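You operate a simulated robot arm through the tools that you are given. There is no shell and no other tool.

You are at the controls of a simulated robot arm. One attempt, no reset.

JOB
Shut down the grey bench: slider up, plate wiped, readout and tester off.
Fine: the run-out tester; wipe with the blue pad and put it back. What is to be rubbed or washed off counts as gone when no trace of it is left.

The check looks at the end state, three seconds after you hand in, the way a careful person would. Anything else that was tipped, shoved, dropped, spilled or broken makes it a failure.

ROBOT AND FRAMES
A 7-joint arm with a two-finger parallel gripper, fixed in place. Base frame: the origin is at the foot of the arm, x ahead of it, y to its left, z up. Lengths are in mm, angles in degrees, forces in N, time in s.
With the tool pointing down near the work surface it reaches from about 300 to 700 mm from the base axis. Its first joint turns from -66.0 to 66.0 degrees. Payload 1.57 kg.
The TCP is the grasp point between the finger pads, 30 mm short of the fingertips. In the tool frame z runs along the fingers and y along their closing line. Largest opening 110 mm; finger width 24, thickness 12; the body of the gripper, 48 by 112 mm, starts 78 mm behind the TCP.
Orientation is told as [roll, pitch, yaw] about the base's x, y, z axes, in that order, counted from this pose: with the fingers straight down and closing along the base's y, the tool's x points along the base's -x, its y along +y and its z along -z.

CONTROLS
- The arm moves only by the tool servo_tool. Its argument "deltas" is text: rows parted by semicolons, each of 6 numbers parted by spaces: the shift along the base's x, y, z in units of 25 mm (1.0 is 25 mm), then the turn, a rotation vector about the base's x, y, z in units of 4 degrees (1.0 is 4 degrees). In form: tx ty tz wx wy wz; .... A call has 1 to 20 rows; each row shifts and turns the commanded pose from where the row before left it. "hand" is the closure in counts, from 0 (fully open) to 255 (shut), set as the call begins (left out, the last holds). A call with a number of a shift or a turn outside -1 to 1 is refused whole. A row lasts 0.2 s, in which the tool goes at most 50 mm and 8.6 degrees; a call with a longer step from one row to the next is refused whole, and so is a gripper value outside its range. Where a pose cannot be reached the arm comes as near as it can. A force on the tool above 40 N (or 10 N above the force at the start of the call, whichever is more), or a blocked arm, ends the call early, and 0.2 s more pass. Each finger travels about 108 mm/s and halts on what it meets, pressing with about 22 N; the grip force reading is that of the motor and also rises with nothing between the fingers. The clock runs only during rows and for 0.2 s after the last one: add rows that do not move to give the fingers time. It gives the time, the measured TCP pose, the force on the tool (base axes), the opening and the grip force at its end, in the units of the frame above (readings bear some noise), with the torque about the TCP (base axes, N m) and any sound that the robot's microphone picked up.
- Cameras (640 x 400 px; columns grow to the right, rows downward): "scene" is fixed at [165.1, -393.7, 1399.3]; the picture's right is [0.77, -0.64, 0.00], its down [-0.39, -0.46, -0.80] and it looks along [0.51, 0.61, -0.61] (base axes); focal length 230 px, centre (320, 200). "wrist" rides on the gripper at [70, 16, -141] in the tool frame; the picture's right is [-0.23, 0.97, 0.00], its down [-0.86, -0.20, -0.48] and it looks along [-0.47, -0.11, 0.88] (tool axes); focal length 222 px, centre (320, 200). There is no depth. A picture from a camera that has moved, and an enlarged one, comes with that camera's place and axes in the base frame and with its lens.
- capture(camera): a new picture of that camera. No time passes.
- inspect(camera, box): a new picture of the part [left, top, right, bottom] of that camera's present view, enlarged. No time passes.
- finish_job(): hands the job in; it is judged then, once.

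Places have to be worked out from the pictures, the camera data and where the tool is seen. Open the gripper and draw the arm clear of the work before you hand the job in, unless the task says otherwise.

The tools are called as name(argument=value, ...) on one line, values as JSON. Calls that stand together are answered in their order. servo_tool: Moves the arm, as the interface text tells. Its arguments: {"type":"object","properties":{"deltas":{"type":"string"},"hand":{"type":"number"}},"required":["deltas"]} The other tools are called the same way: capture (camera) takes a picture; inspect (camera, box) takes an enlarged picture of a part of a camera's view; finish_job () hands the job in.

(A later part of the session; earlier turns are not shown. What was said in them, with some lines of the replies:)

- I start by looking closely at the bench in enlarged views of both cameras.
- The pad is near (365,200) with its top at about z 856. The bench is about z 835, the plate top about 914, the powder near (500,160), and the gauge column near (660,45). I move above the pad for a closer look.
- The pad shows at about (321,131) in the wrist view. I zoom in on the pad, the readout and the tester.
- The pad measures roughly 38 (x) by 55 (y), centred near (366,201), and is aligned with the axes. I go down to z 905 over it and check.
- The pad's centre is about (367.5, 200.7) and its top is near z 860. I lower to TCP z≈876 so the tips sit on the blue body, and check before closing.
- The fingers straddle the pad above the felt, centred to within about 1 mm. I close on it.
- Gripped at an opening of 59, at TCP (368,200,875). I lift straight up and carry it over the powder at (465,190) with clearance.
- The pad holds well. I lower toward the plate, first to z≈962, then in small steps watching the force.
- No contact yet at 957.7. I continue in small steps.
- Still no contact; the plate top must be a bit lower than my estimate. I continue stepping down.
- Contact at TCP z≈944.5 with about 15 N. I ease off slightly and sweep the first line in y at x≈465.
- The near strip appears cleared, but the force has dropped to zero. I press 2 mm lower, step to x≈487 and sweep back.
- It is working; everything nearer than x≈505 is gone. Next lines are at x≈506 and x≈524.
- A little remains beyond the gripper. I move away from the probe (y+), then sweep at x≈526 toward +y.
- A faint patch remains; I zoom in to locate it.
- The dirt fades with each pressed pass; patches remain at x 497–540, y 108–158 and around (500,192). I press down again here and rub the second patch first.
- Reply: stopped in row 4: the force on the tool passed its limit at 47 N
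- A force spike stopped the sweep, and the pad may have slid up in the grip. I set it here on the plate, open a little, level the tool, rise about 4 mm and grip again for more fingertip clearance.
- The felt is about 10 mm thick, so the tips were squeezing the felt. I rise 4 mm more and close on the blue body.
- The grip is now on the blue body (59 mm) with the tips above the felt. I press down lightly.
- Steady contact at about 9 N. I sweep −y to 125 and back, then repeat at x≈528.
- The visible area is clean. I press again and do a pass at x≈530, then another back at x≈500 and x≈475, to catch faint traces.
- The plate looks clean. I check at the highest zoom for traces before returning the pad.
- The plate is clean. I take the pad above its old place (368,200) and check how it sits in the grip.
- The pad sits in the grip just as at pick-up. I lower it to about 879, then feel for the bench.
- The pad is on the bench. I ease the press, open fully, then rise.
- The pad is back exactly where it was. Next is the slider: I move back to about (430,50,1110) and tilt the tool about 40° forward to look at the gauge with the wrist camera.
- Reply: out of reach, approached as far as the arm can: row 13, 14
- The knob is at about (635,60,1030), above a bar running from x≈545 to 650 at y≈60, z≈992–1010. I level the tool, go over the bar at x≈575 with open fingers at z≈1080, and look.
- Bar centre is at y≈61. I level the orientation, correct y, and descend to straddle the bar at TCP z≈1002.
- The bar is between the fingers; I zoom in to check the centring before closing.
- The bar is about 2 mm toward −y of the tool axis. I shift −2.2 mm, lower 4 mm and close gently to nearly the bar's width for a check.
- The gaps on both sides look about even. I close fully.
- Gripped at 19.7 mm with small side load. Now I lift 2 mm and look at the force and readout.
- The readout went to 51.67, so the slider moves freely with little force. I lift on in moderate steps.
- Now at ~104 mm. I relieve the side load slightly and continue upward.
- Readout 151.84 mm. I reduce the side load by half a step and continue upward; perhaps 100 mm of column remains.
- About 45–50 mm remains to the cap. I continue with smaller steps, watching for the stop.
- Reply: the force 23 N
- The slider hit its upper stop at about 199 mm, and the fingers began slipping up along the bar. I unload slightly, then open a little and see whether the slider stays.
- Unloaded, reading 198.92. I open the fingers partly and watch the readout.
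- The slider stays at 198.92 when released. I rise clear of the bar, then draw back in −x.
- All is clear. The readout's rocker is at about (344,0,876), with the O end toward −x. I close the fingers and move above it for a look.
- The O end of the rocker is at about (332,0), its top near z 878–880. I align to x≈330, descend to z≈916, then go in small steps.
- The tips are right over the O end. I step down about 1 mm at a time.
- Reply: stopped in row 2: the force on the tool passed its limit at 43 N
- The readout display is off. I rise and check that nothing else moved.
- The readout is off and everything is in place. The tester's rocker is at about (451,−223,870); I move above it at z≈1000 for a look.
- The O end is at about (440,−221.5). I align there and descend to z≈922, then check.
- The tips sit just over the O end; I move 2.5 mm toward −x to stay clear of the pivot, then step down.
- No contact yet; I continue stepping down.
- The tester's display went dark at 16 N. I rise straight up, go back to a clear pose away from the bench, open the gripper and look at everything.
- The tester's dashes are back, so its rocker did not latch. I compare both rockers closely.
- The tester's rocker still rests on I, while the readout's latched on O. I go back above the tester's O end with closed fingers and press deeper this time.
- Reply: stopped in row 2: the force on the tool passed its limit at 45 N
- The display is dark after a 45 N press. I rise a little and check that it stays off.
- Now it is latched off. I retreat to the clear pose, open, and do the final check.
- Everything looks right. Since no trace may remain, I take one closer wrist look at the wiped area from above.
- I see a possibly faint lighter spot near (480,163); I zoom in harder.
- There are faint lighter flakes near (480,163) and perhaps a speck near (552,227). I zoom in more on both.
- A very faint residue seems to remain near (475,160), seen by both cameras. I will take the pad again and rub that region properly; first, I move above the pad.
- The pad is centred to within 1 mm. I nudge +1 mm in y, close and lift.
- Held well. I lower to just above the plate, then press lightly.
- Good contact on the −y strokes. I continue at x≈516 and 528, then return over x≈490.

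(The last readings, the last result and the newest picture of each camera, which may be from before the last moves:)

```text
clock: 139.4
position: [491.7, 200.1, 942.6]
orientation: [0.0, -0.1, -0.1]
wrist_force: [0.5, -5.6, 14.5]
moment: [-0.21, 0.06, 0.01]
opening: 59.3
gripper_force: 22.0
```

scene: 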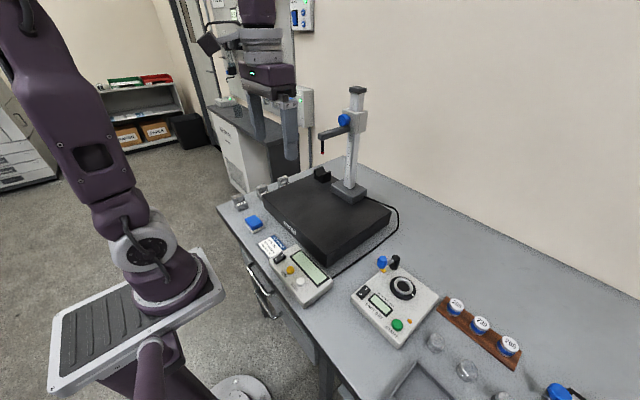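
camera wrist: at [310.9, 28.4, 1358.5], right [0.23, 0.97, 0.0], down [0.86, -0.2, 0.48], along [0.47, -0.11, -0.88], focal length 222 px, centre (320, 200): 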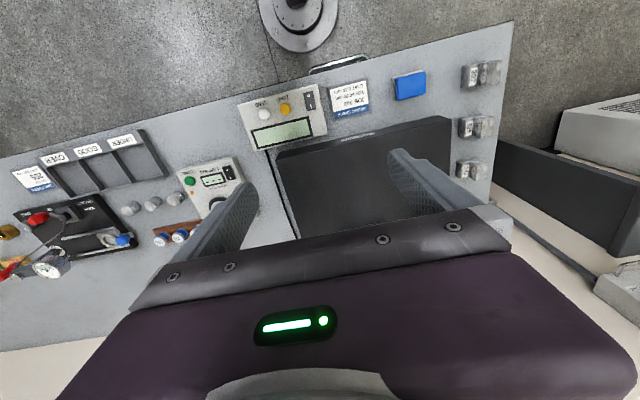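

Strong contact at the end. One more stroke back along x≈476, then I lift and look.

servo_tool(deltas="-0.3 0 0 0 0 0;-0.3 0 0 0 0 0;0 -0.5 0 0 0 0;0 -0.5 0 0 0 0;0 -0.5 0 0 0 0;0 -0.5 0 0 0 0;0 -0.5 0 0 0 0;0 -0.3 0 0 0 0;0 0 0 0 0 0")

servo_tool(deltas="0 0 0.4 0 0 0;0 0 0.8 0 0 0;0 0 0.8 0 0 0;-0.8 0.5 0 0 0 0;-0.8 0.5 0 0 0 0;-0.8 0.5 0 0 0 0;-0.8 0.5 0 0 0 0;-0.8 0.5 0 0 0 0;-0.3 0.3 0 0 0 0;0 0 0 0 0 0;0 0 0 0 0 0")

inspect(camera="scene", box=[276, 186, 316, 211])

inspect(camera="scene", box=[281, 198, 295, 207])

inspect(camera="wrist", box=[230, 110, 430, 235])

```text
clock: 141.4
position: [475.6, 130.2, 942.4]
orientation: [0.0, 0.0, 0.0]
wrist_force: [-0.8, -0.5, 0.2]
moment: [0.06, -0.05, 0.01]
opening: 59.1
gripper_force: 21.5
```

```text
clock: 143.8
position: [368.9, 201.4, 992.9]
orientation: [0.0, 0.1, -0.1]
wrist_force: [0.1, 0.5, -1.7]
moment: [-0.02, 0.02, -0.01]
opening: 59.1
gripper_force: 22.2
```

```text
16.00 times, centred on (296, 198) of scene
camera zoom: at [165.1, -393.7, 1399.3], right [0.77, -0.64, 0.0], down [-0.39, -0.46, -0.8], along [0.51, 0.61, -0.61], focal length 3672 px, centre (704, 224)
```

zoom: 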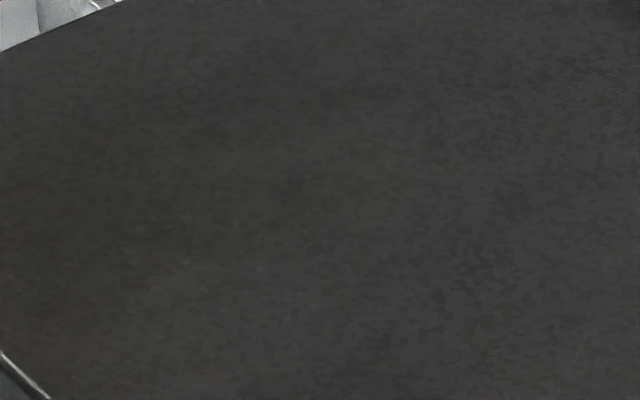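

```text
16.00 times, centred on (288, 202) of scene
camera zoom: at [165.1, -393.7, 1399.3], right [0.77, -0.64, 0.0], down [-0.39, -0.46, -0.8], along [0.51, 0.61, -0.61], focal length 3672 px, centre (832, 160)
```

zoom: 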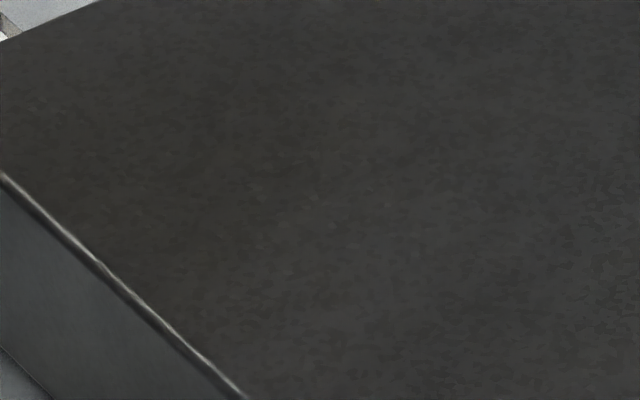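

```text
3.20 times, centred on (330, 172) of wrist
camera zoom: at [298.8, 218.4, 1134.9], right [0.23, 0.97, 0.0], down [0.85, -0.2, 0.48], along [0.47, -0.11, -0.88], focal length 711 px, centre (288, 288)
```

zoom: 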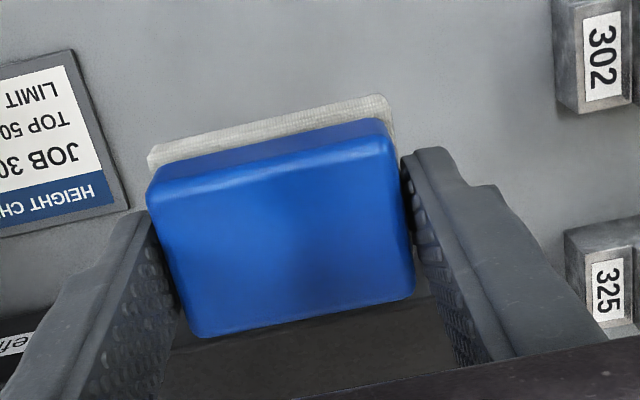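

The lighter patch is no longer visible from the scene camera. Before putting the pad back, I hold it aside at y≈320 to check the plate with the wrist camera.

servo_tool(deltas="0.3 0.6 0.6 0 0 0;0.3 0.6 0.6 0 0 0;0.3 0.6 0.6 0 0 0;0.3 0.6 0.5 0 0 0;0.3 0.6 0.5 0 0 0;0.3 0.6 0.5 0 0 0;0.3 0.6 0.4 0 0 0;0.3 0.6 0.3 0 0 0;0 0 0 0 0 0;0 0 0 0 0 0")

capture(camera="wrist")

inspect(camera="wrist", box=[180, 130, 280, 200])

```text
clock: 146.0
position: [430.1, 319.6, 1094.6]
orientation: [-0.1, 0.1, -0.1]
wrist_force: [0.1, 1.1, 0.6]
moment: [0.02, -0.02, 0.01]
opening: 59.2
gripper_force: 21.9
```

```text
taken
camera wrist: at [358.7, 337.0, 1235.9], right [0.23, 0.97, 0.0], down [0.85, -0.2, 0.48], along [0.47, -0.11, -0.88], focal length 222 px, centre (320, 200)
```

wrist: 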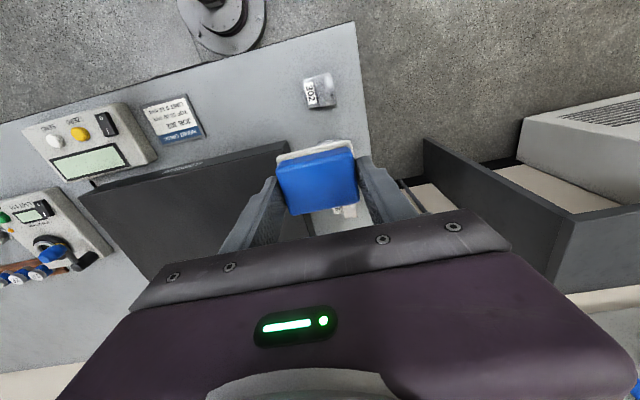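

```text
5.71 times, centred on (230, 165) of wrist
camera zoom: at [358.7, 337.0, 1235.9], right [0.23, 0.97, 0.0], down [0.85, -0.2, 0.48], along [0.47, -0.11, -0.88], focal length 1269 px, centre (834, 400)
```

zoom: 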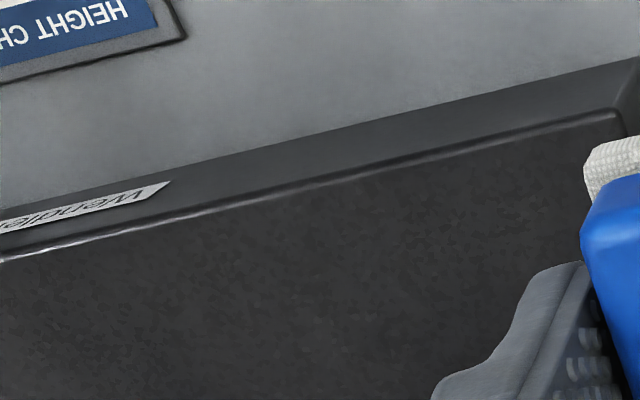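

inspect(camera="wrist", box=[216, 170, 260, 198])

inspect(camera="wrist", box=[160, 165, 250, 230])

inspect(camera="scene", box=[255, 165, 345, 222])

```text
14.29 times, centred on (238, 184) of wrist
camera zoom: at [358.7, 337.0, 1235.9], right [0.23, 0.97, 0.0], down [0.85, -0.2, 0.48], along [0.47, -0.11, -0.88], focal length 3173 px, centre (1491, 429)
```

zoom: 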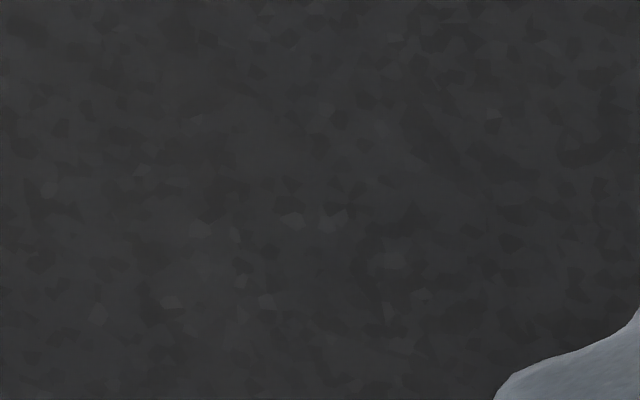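

```text
6.15 times, centred on (205, 198) of wrist
camera zoom: at [358.7, 337.0, 1235.9], right [0.23, 0.97, 0.0], down [0.85, -0.2, 0.48], along [0.47, -0.11, -0.88], focal length 1367 px, centre (1028, 215)
```

zoom: 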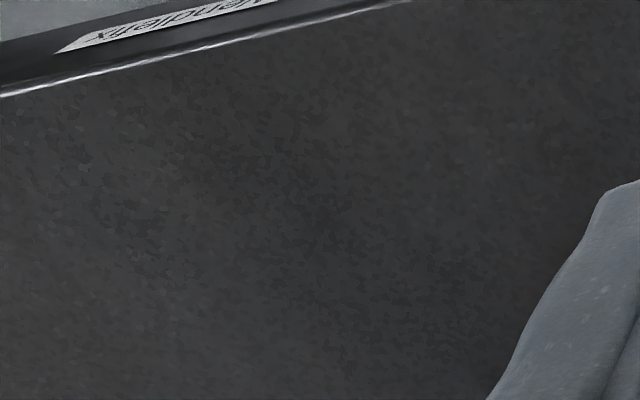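

```text
7.02 times, centred on (300, 194) of scene
camera zoom: at [165.1, -393.7, 1399.3], right [0.77, -0.64, 0.0], down [-0.39, -0.46, -0.8], along [0.51, 0.61, -0.61], focal length 1610 px, centre (460, 246)
```

zoom: 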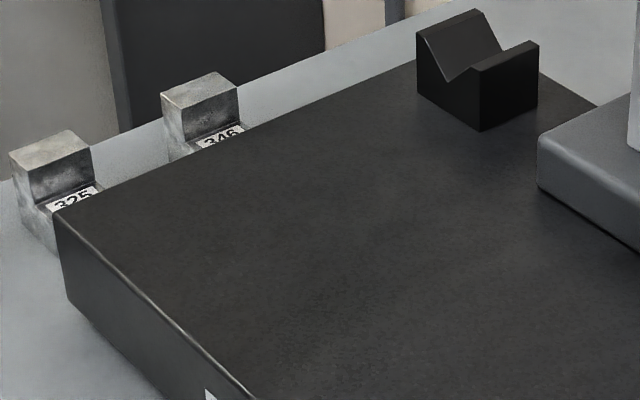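

The same faint flakes show again with an unchanged pattern. I compare with a part of the plate that never had powder to see whether they are stone texture.

inspect(camera="wrist", box=[157, 185, 201, 213])

inspect(camera="wrist", box=[120, 195, 164, 223])

inspect(camera="wrist", box=[190, 180, 234, 208])

inspect(camera="wrist", box=[216, 190, 260, 218])

```text
14.29 times, centred on (179, 199) of wrist
camera zoom: at [358.7, 337.0, 1235.9], right [0.23, 0.97, 0.0], down [0.85, -0.2, 0.48], along [0.47, -0.11, -0.88], focal length 3173 px, centre (2334, 214)
```

zoom: 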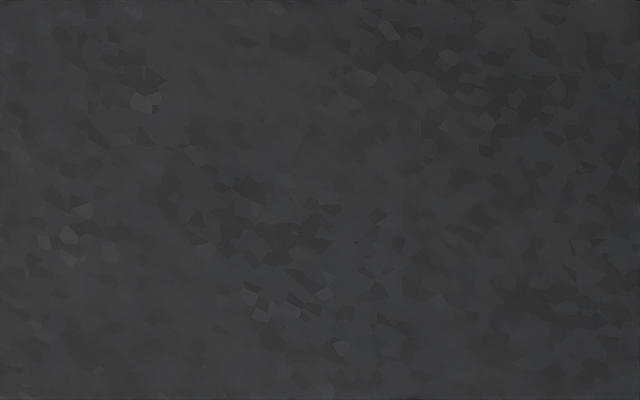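

```text
14.29 times, centred on (142, 209) of wrist
camera zoom: at [358.7, 337.0, 1235.9], right [0.23, 0.97, 0.0], down [0.85, -0.2, 0.48], along [0.47, -0.11, -0.88], focal length 3173 px, centre (2863, 71)
```

zoom: 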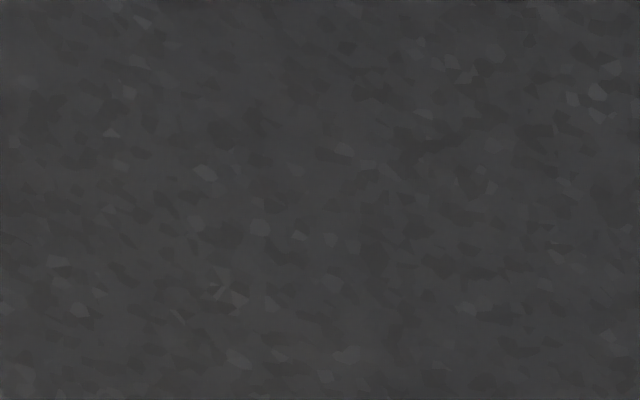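

```text
14.29 times, centred on (212, 194) of wrist
camera zoom: at [358.7, 337.0, 1235.9], right [0.23, 0.97, 0.0], down [0.85, -0.2, 0.48], along [0.47, -0.11, -0.88], focal length 3173 px, centre (1863, 286)
```

zoom: 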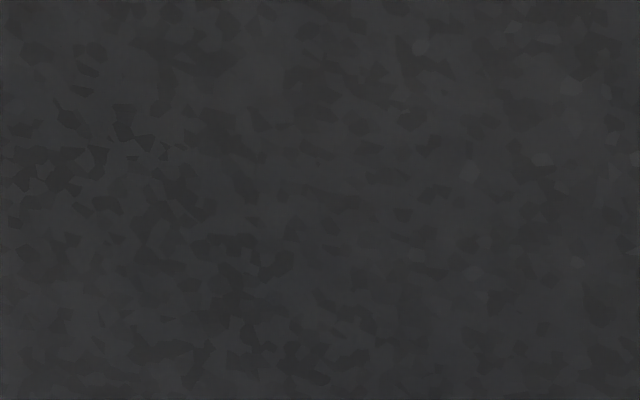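

```text
14.29 times, centred on (238, 204) of wrist
camera zoom: at [358.7, 337.0, 1235.9], right [0.23, 0.97, 0.0], down [0.85, -0.2, 0.48], along [0.47, -0.11, -0.88], focal length 3173 px, centre (1491, 143)
```

zoom: 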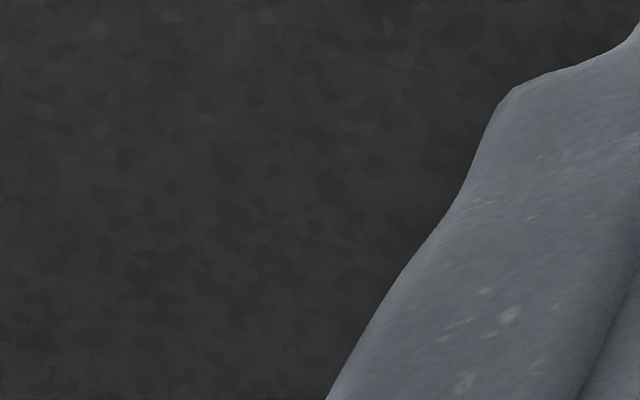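

The untouched area shows the same flakes, so that is stone texture and the plate is clean. I bring the pad back above its place.

servo_tool(deltas="-0.3125 -0.598 -0.4 0 0 0;-0.3125 -0.598 -0.4 0 0 0;-0.3125 -0.598 -0.4 0 0 0;-0.3125 -0.598 -0.5 0 0 0;-0.3125 -0.598 -0.5 0 0 0;-0.3125 -0.598 -0.5 0 0 0;-0.3125 -0.598 -0.6 0 0 0;-0.3125 -0.598 -0.7 0 0 0;0 0 -0.9 0 0 0;0 0 -0.9 0 0 0;0 0 -0.9 0 0 0;0 0 -0.9 0 0 0;0 0 0 0 0 0;0 0 0 0 0 0")

inspect(camera="wrist", box=[230, 110, 430, 235])

```text
clock: 149.0
position: [366.5, 200.5, 902.8]
orientation: [0.1, 0.0, 0.0]
wrist_force: [0.1, 0.8, -1.1]
moment: [0.0, 0.0, -0.03]
opening: 59.1
gripper_force: 21.7
```

```text
3.20 times, centred on (330, 172) of wrist
camera zoom: at [295.5, 217.8, 1043.9], right [0.23, 0.97, 0.0], down [0.85, -0.2, 0.48], along [0.47, -0.11, -0.88], focal length 711 px, centre (288, 288)
```

zoom: 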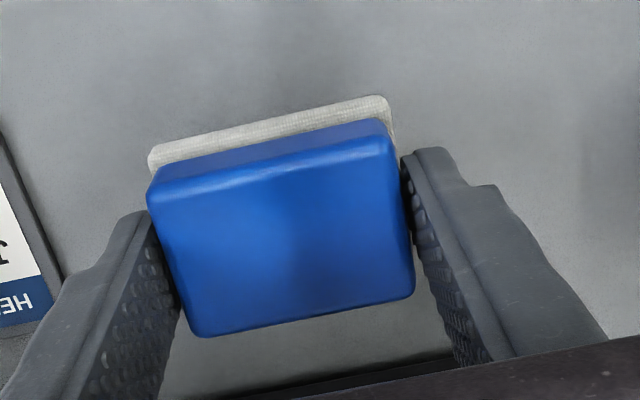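

I lower to about 876, then feel for the bench in small steps.

servo_tool(deltas="0.03 -0.01 -0.5 0 0 0;0 0 -0.4 0 0 0;0 0 -0.16 0 0 0;0 0 0 0 0 0")

servo_tool(deltas="0 0 -0.05 0 0 0;0 0 0 0 0 0")

servo_tool(deltas="0 0 -0.04 0 0 0;0 0 0 0 0 0")

servo_tool(deltas="0 0 -0.03 0 0 0;0 0 0 0 0 0")

```text
clock: 150.0
position: [366.8, 201.4, 876.1]
orientation: [0.0, 0.0, -0.1]
wrist_force: [-0.1, -0.4, -0.5]
moment: [0.0, 0.03, 0.0]
opening: 59.0
gripper_force: 21.9
```

```text
clock: 150.6
position: [367.3, 201.2, 875.3]
orientation: [0.0, 0.0, -0.1]
wrist_force: [0.0, -0.1, -0.7]
moment: [0.01, 0.02, 0.03]
opening: 59.1
gripper_force: 22.3
```

```text
clock: 151.2
position: [368.1, 201.3, 874.2]
orientation: [0.0, -0.1, -0.2]
wrist_force: [-1.0, -0.3, -1.2]
moment: [0.02, -0.02, 0.01]
opening: 59.2
gripper_force: 22.1
```

```text
clock: 151.8
position: [367.8, 201.5, 874.4]
orientation: [-0.1, 0.1, -0.2]
wrist_force: [-0.6, 0.4, 0.3]
moment: [0.04, -0.01, 0.01]
opening: 59.0
gripper_force: 21.9
```

servo_tool(deltas="0 -0.04 -0.03 0 0 0;0 0 0 0 0 0")

servo_tool(deltas="0 0 -0.03 0 0 0;0 0 0 0 0 0")

inspect(camera="scene", box=[225, 195, 285, 240])

```text
clock: 152.4
position: [367.7, 200.9, 873.0]
orientation: [0.1, 0.0, -0.1]
wrist_force: [-0.9, -0.3, 1.0]
moment: [0.04, -0.02, 0.0]
opening: 59.0
gripper_force: 21.9
```

```text
clock: 153.0
position: [368.8, 200.2, 871.8]
orientation: [0.1, 0.1, 0.0]
wrist_force: [-3.2, 2.5, 15.4]
moment: [0.11, 0.11, 0.01]
opening: 59.1
gripper_force: 22.1
```

```text
8.89 times, centred on (255, 218) of scene
camera zoom: at [164.8, -393.8, 1399.3], right [0.77, -0.64, 0.0], down [-0.39, -0.46, -0.8], along [0.51, 0.61, -0.61], focal length 2040 px, centre (898, 44)
```

zoom: 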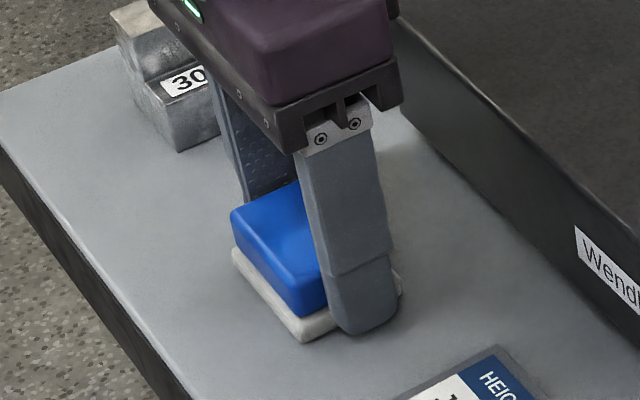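

The pad is on the bench in the same spot. I ease off, open, rise, and withdraw to the clear pose.

servo_tool(deltas="0 0 0.03 0 0 0;0 0 0 0 0 0")

servo_tool(deltas="0 0 0 0 0 0;0 0 0 0 0 0;0 0 0 0 0 0;0 0 0 0 0 0;0 0 0.4 0 0 0;0 0 0.8 0 0 0;0 0 1 0 0 0;0 0 1 0 0 0;0 0 1 0 0 0;0 -0.5 1 0 0 0;0 -0.8 1 0 0 0;0 -0.8 1 0 0 0;0 -0.8 1 0 0 0;0 -0.8 1 0 0 0;0 -0.8 1 0 0 0;0 -0.8 1 0 0 0;0 0 1 0 0 0;0 0 0.8 0 0 0;0 0 0 0 0 0", hand=0)

capture(camera="scene")

inspect(camera="scene", box=[220, 190, 380, 310])

inspect(camera="scene", box=[330, 240, 490, 360])

inspect(camera="scene", box=[210, 80, 410, 205])

inspect(camera="wrist", box=[240, 60, 520, 230])

```text
clock: 153.6
position: [368.6, 198.4, 872.9]
orientation: [-0.1, 0.0, -0.1]
wrist_force: [0.2, -0.8, -1.1]
moment: [0.03, 0.0, 0.01]
opening: 59.1
gripper_force: 22.2
```

```text
clock: 157.6
position: [366.3, 66.3, 1199.7]
orientation: [0.0, 0.0, -0.1]
wrist_force: [0.0, 0.7, 0.5]
moment: [-0.01, 0.01, 0.01]
opening: 109.9
gripper_force: 0.1
```

```text
taken
```

scene: 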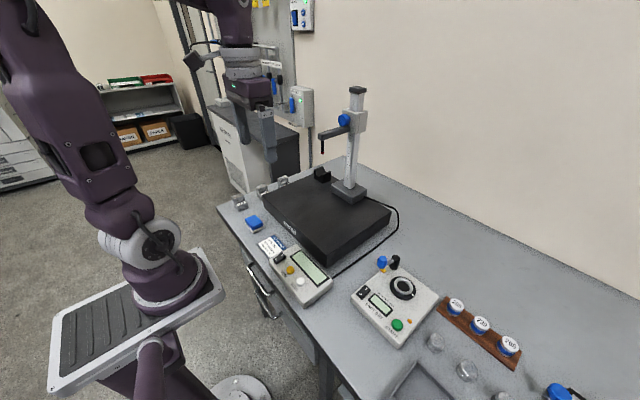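

```text
3.33 times, centred on (300, 250) of scene
camera zoom: at [165.0, -393.7, 1399.3], right [0.77, -0.64, 0.0], down [-0.39, -0.46, -0.8], along [0.51, 0.61, -0.61], focal length 765 px, centre (387, 33)
```

zoom: 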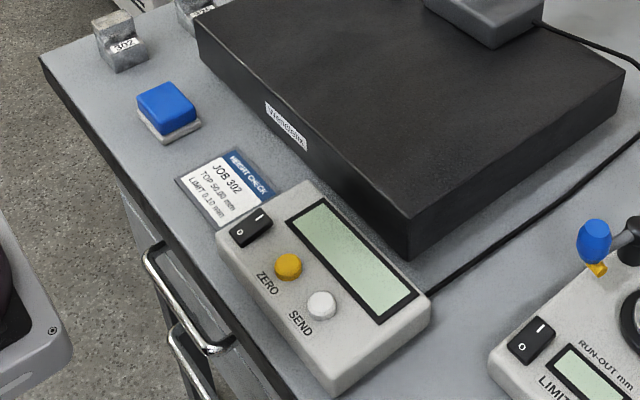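

```text
3.33 times, centred on (410, 300) of scene
camera zoom: at [165.0, -393.7, 1399.3], right [0.77, -0.64, 0.0], down [-0.39, -0.46, -0.8], along [0.51, 0.61, -0.61], focal length 765 px, centre (20, -133)
```

zoom: 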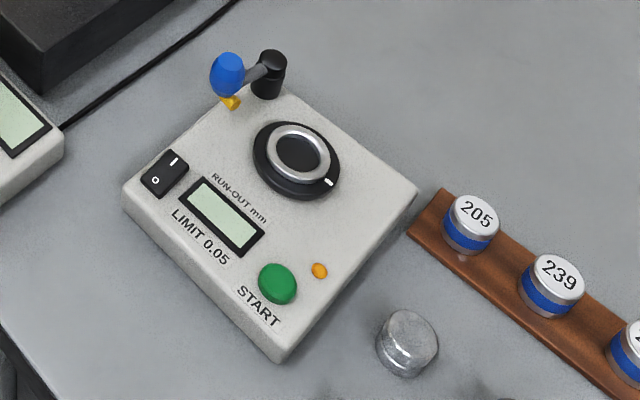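

```text
3.20 times, centred on (310, 142) of scene
camera zoom: at [165.0, -393.7, 1399.3], right [0.77, -0.64, 0.0], down [-0.39, -0.46, -0.8], along [0.51, 0.61, -0.61], focal length 734 px, centre (352, 384)
```

zoom: 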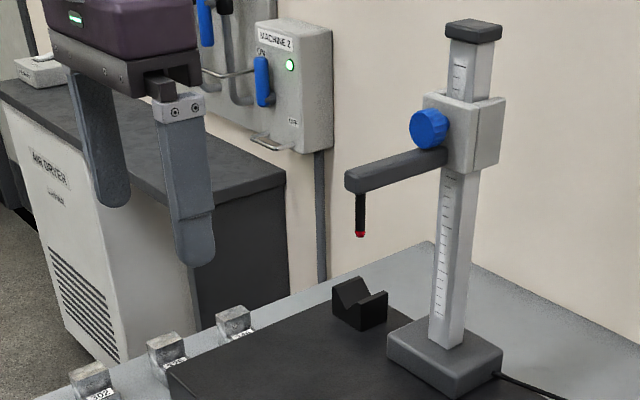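

```text
2.29 times, centred on (380, 145) of wrist
camera zoom: at [296.2, 83.6, 1341.2], right [0.23, 0.97, 0.0], down [0.85, -0.2, 0.48], along [0.47, -0.11, -0.88], focal length 508 px, centre (183, 326)
```

zoom: 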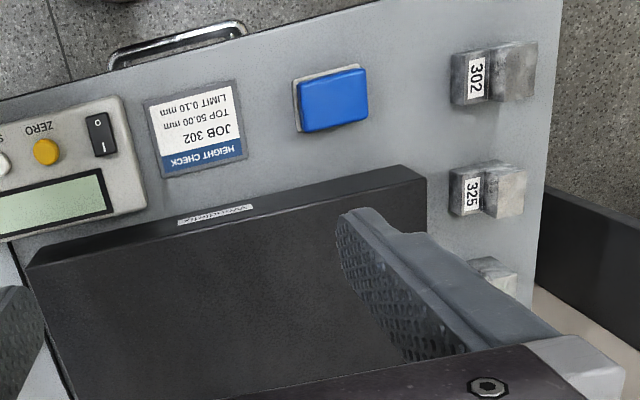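

The final views show everything done. The slider is up and holding, the plate is clean, and the pad is back in its place. The readout and the run-out tester are both latched off, the arm is clear and the gripper is open. I hand the job in.

finish_job()

```text
The job is handed in.
```

The grey bench is shut down and the job is handed in; I have not seen the check's result.

- **Slider:** it is up against what felt like its upper stop. It read 198.92 mm and held there after release. Some bare column is still visible above it.
- **Plate:** the powder is gone. I wiped the area a second time because of a faint lighter patch. The remaining flecks match a part of the plate that never had powder, so I took them for stone texture.
- **Blue pad:** it is back where it started; the before and after pictures show it within about a pixel.
- **Readout:** its switch is latched on O and the display is blank.
- **Run-out tester:** it came back on after my first press because the switch had not latched. A firmer press latched it on O, and the display has stayed blank since.

Nothing else on the bench looked moved in the final pictures. The gripper is open and the arm is clear.
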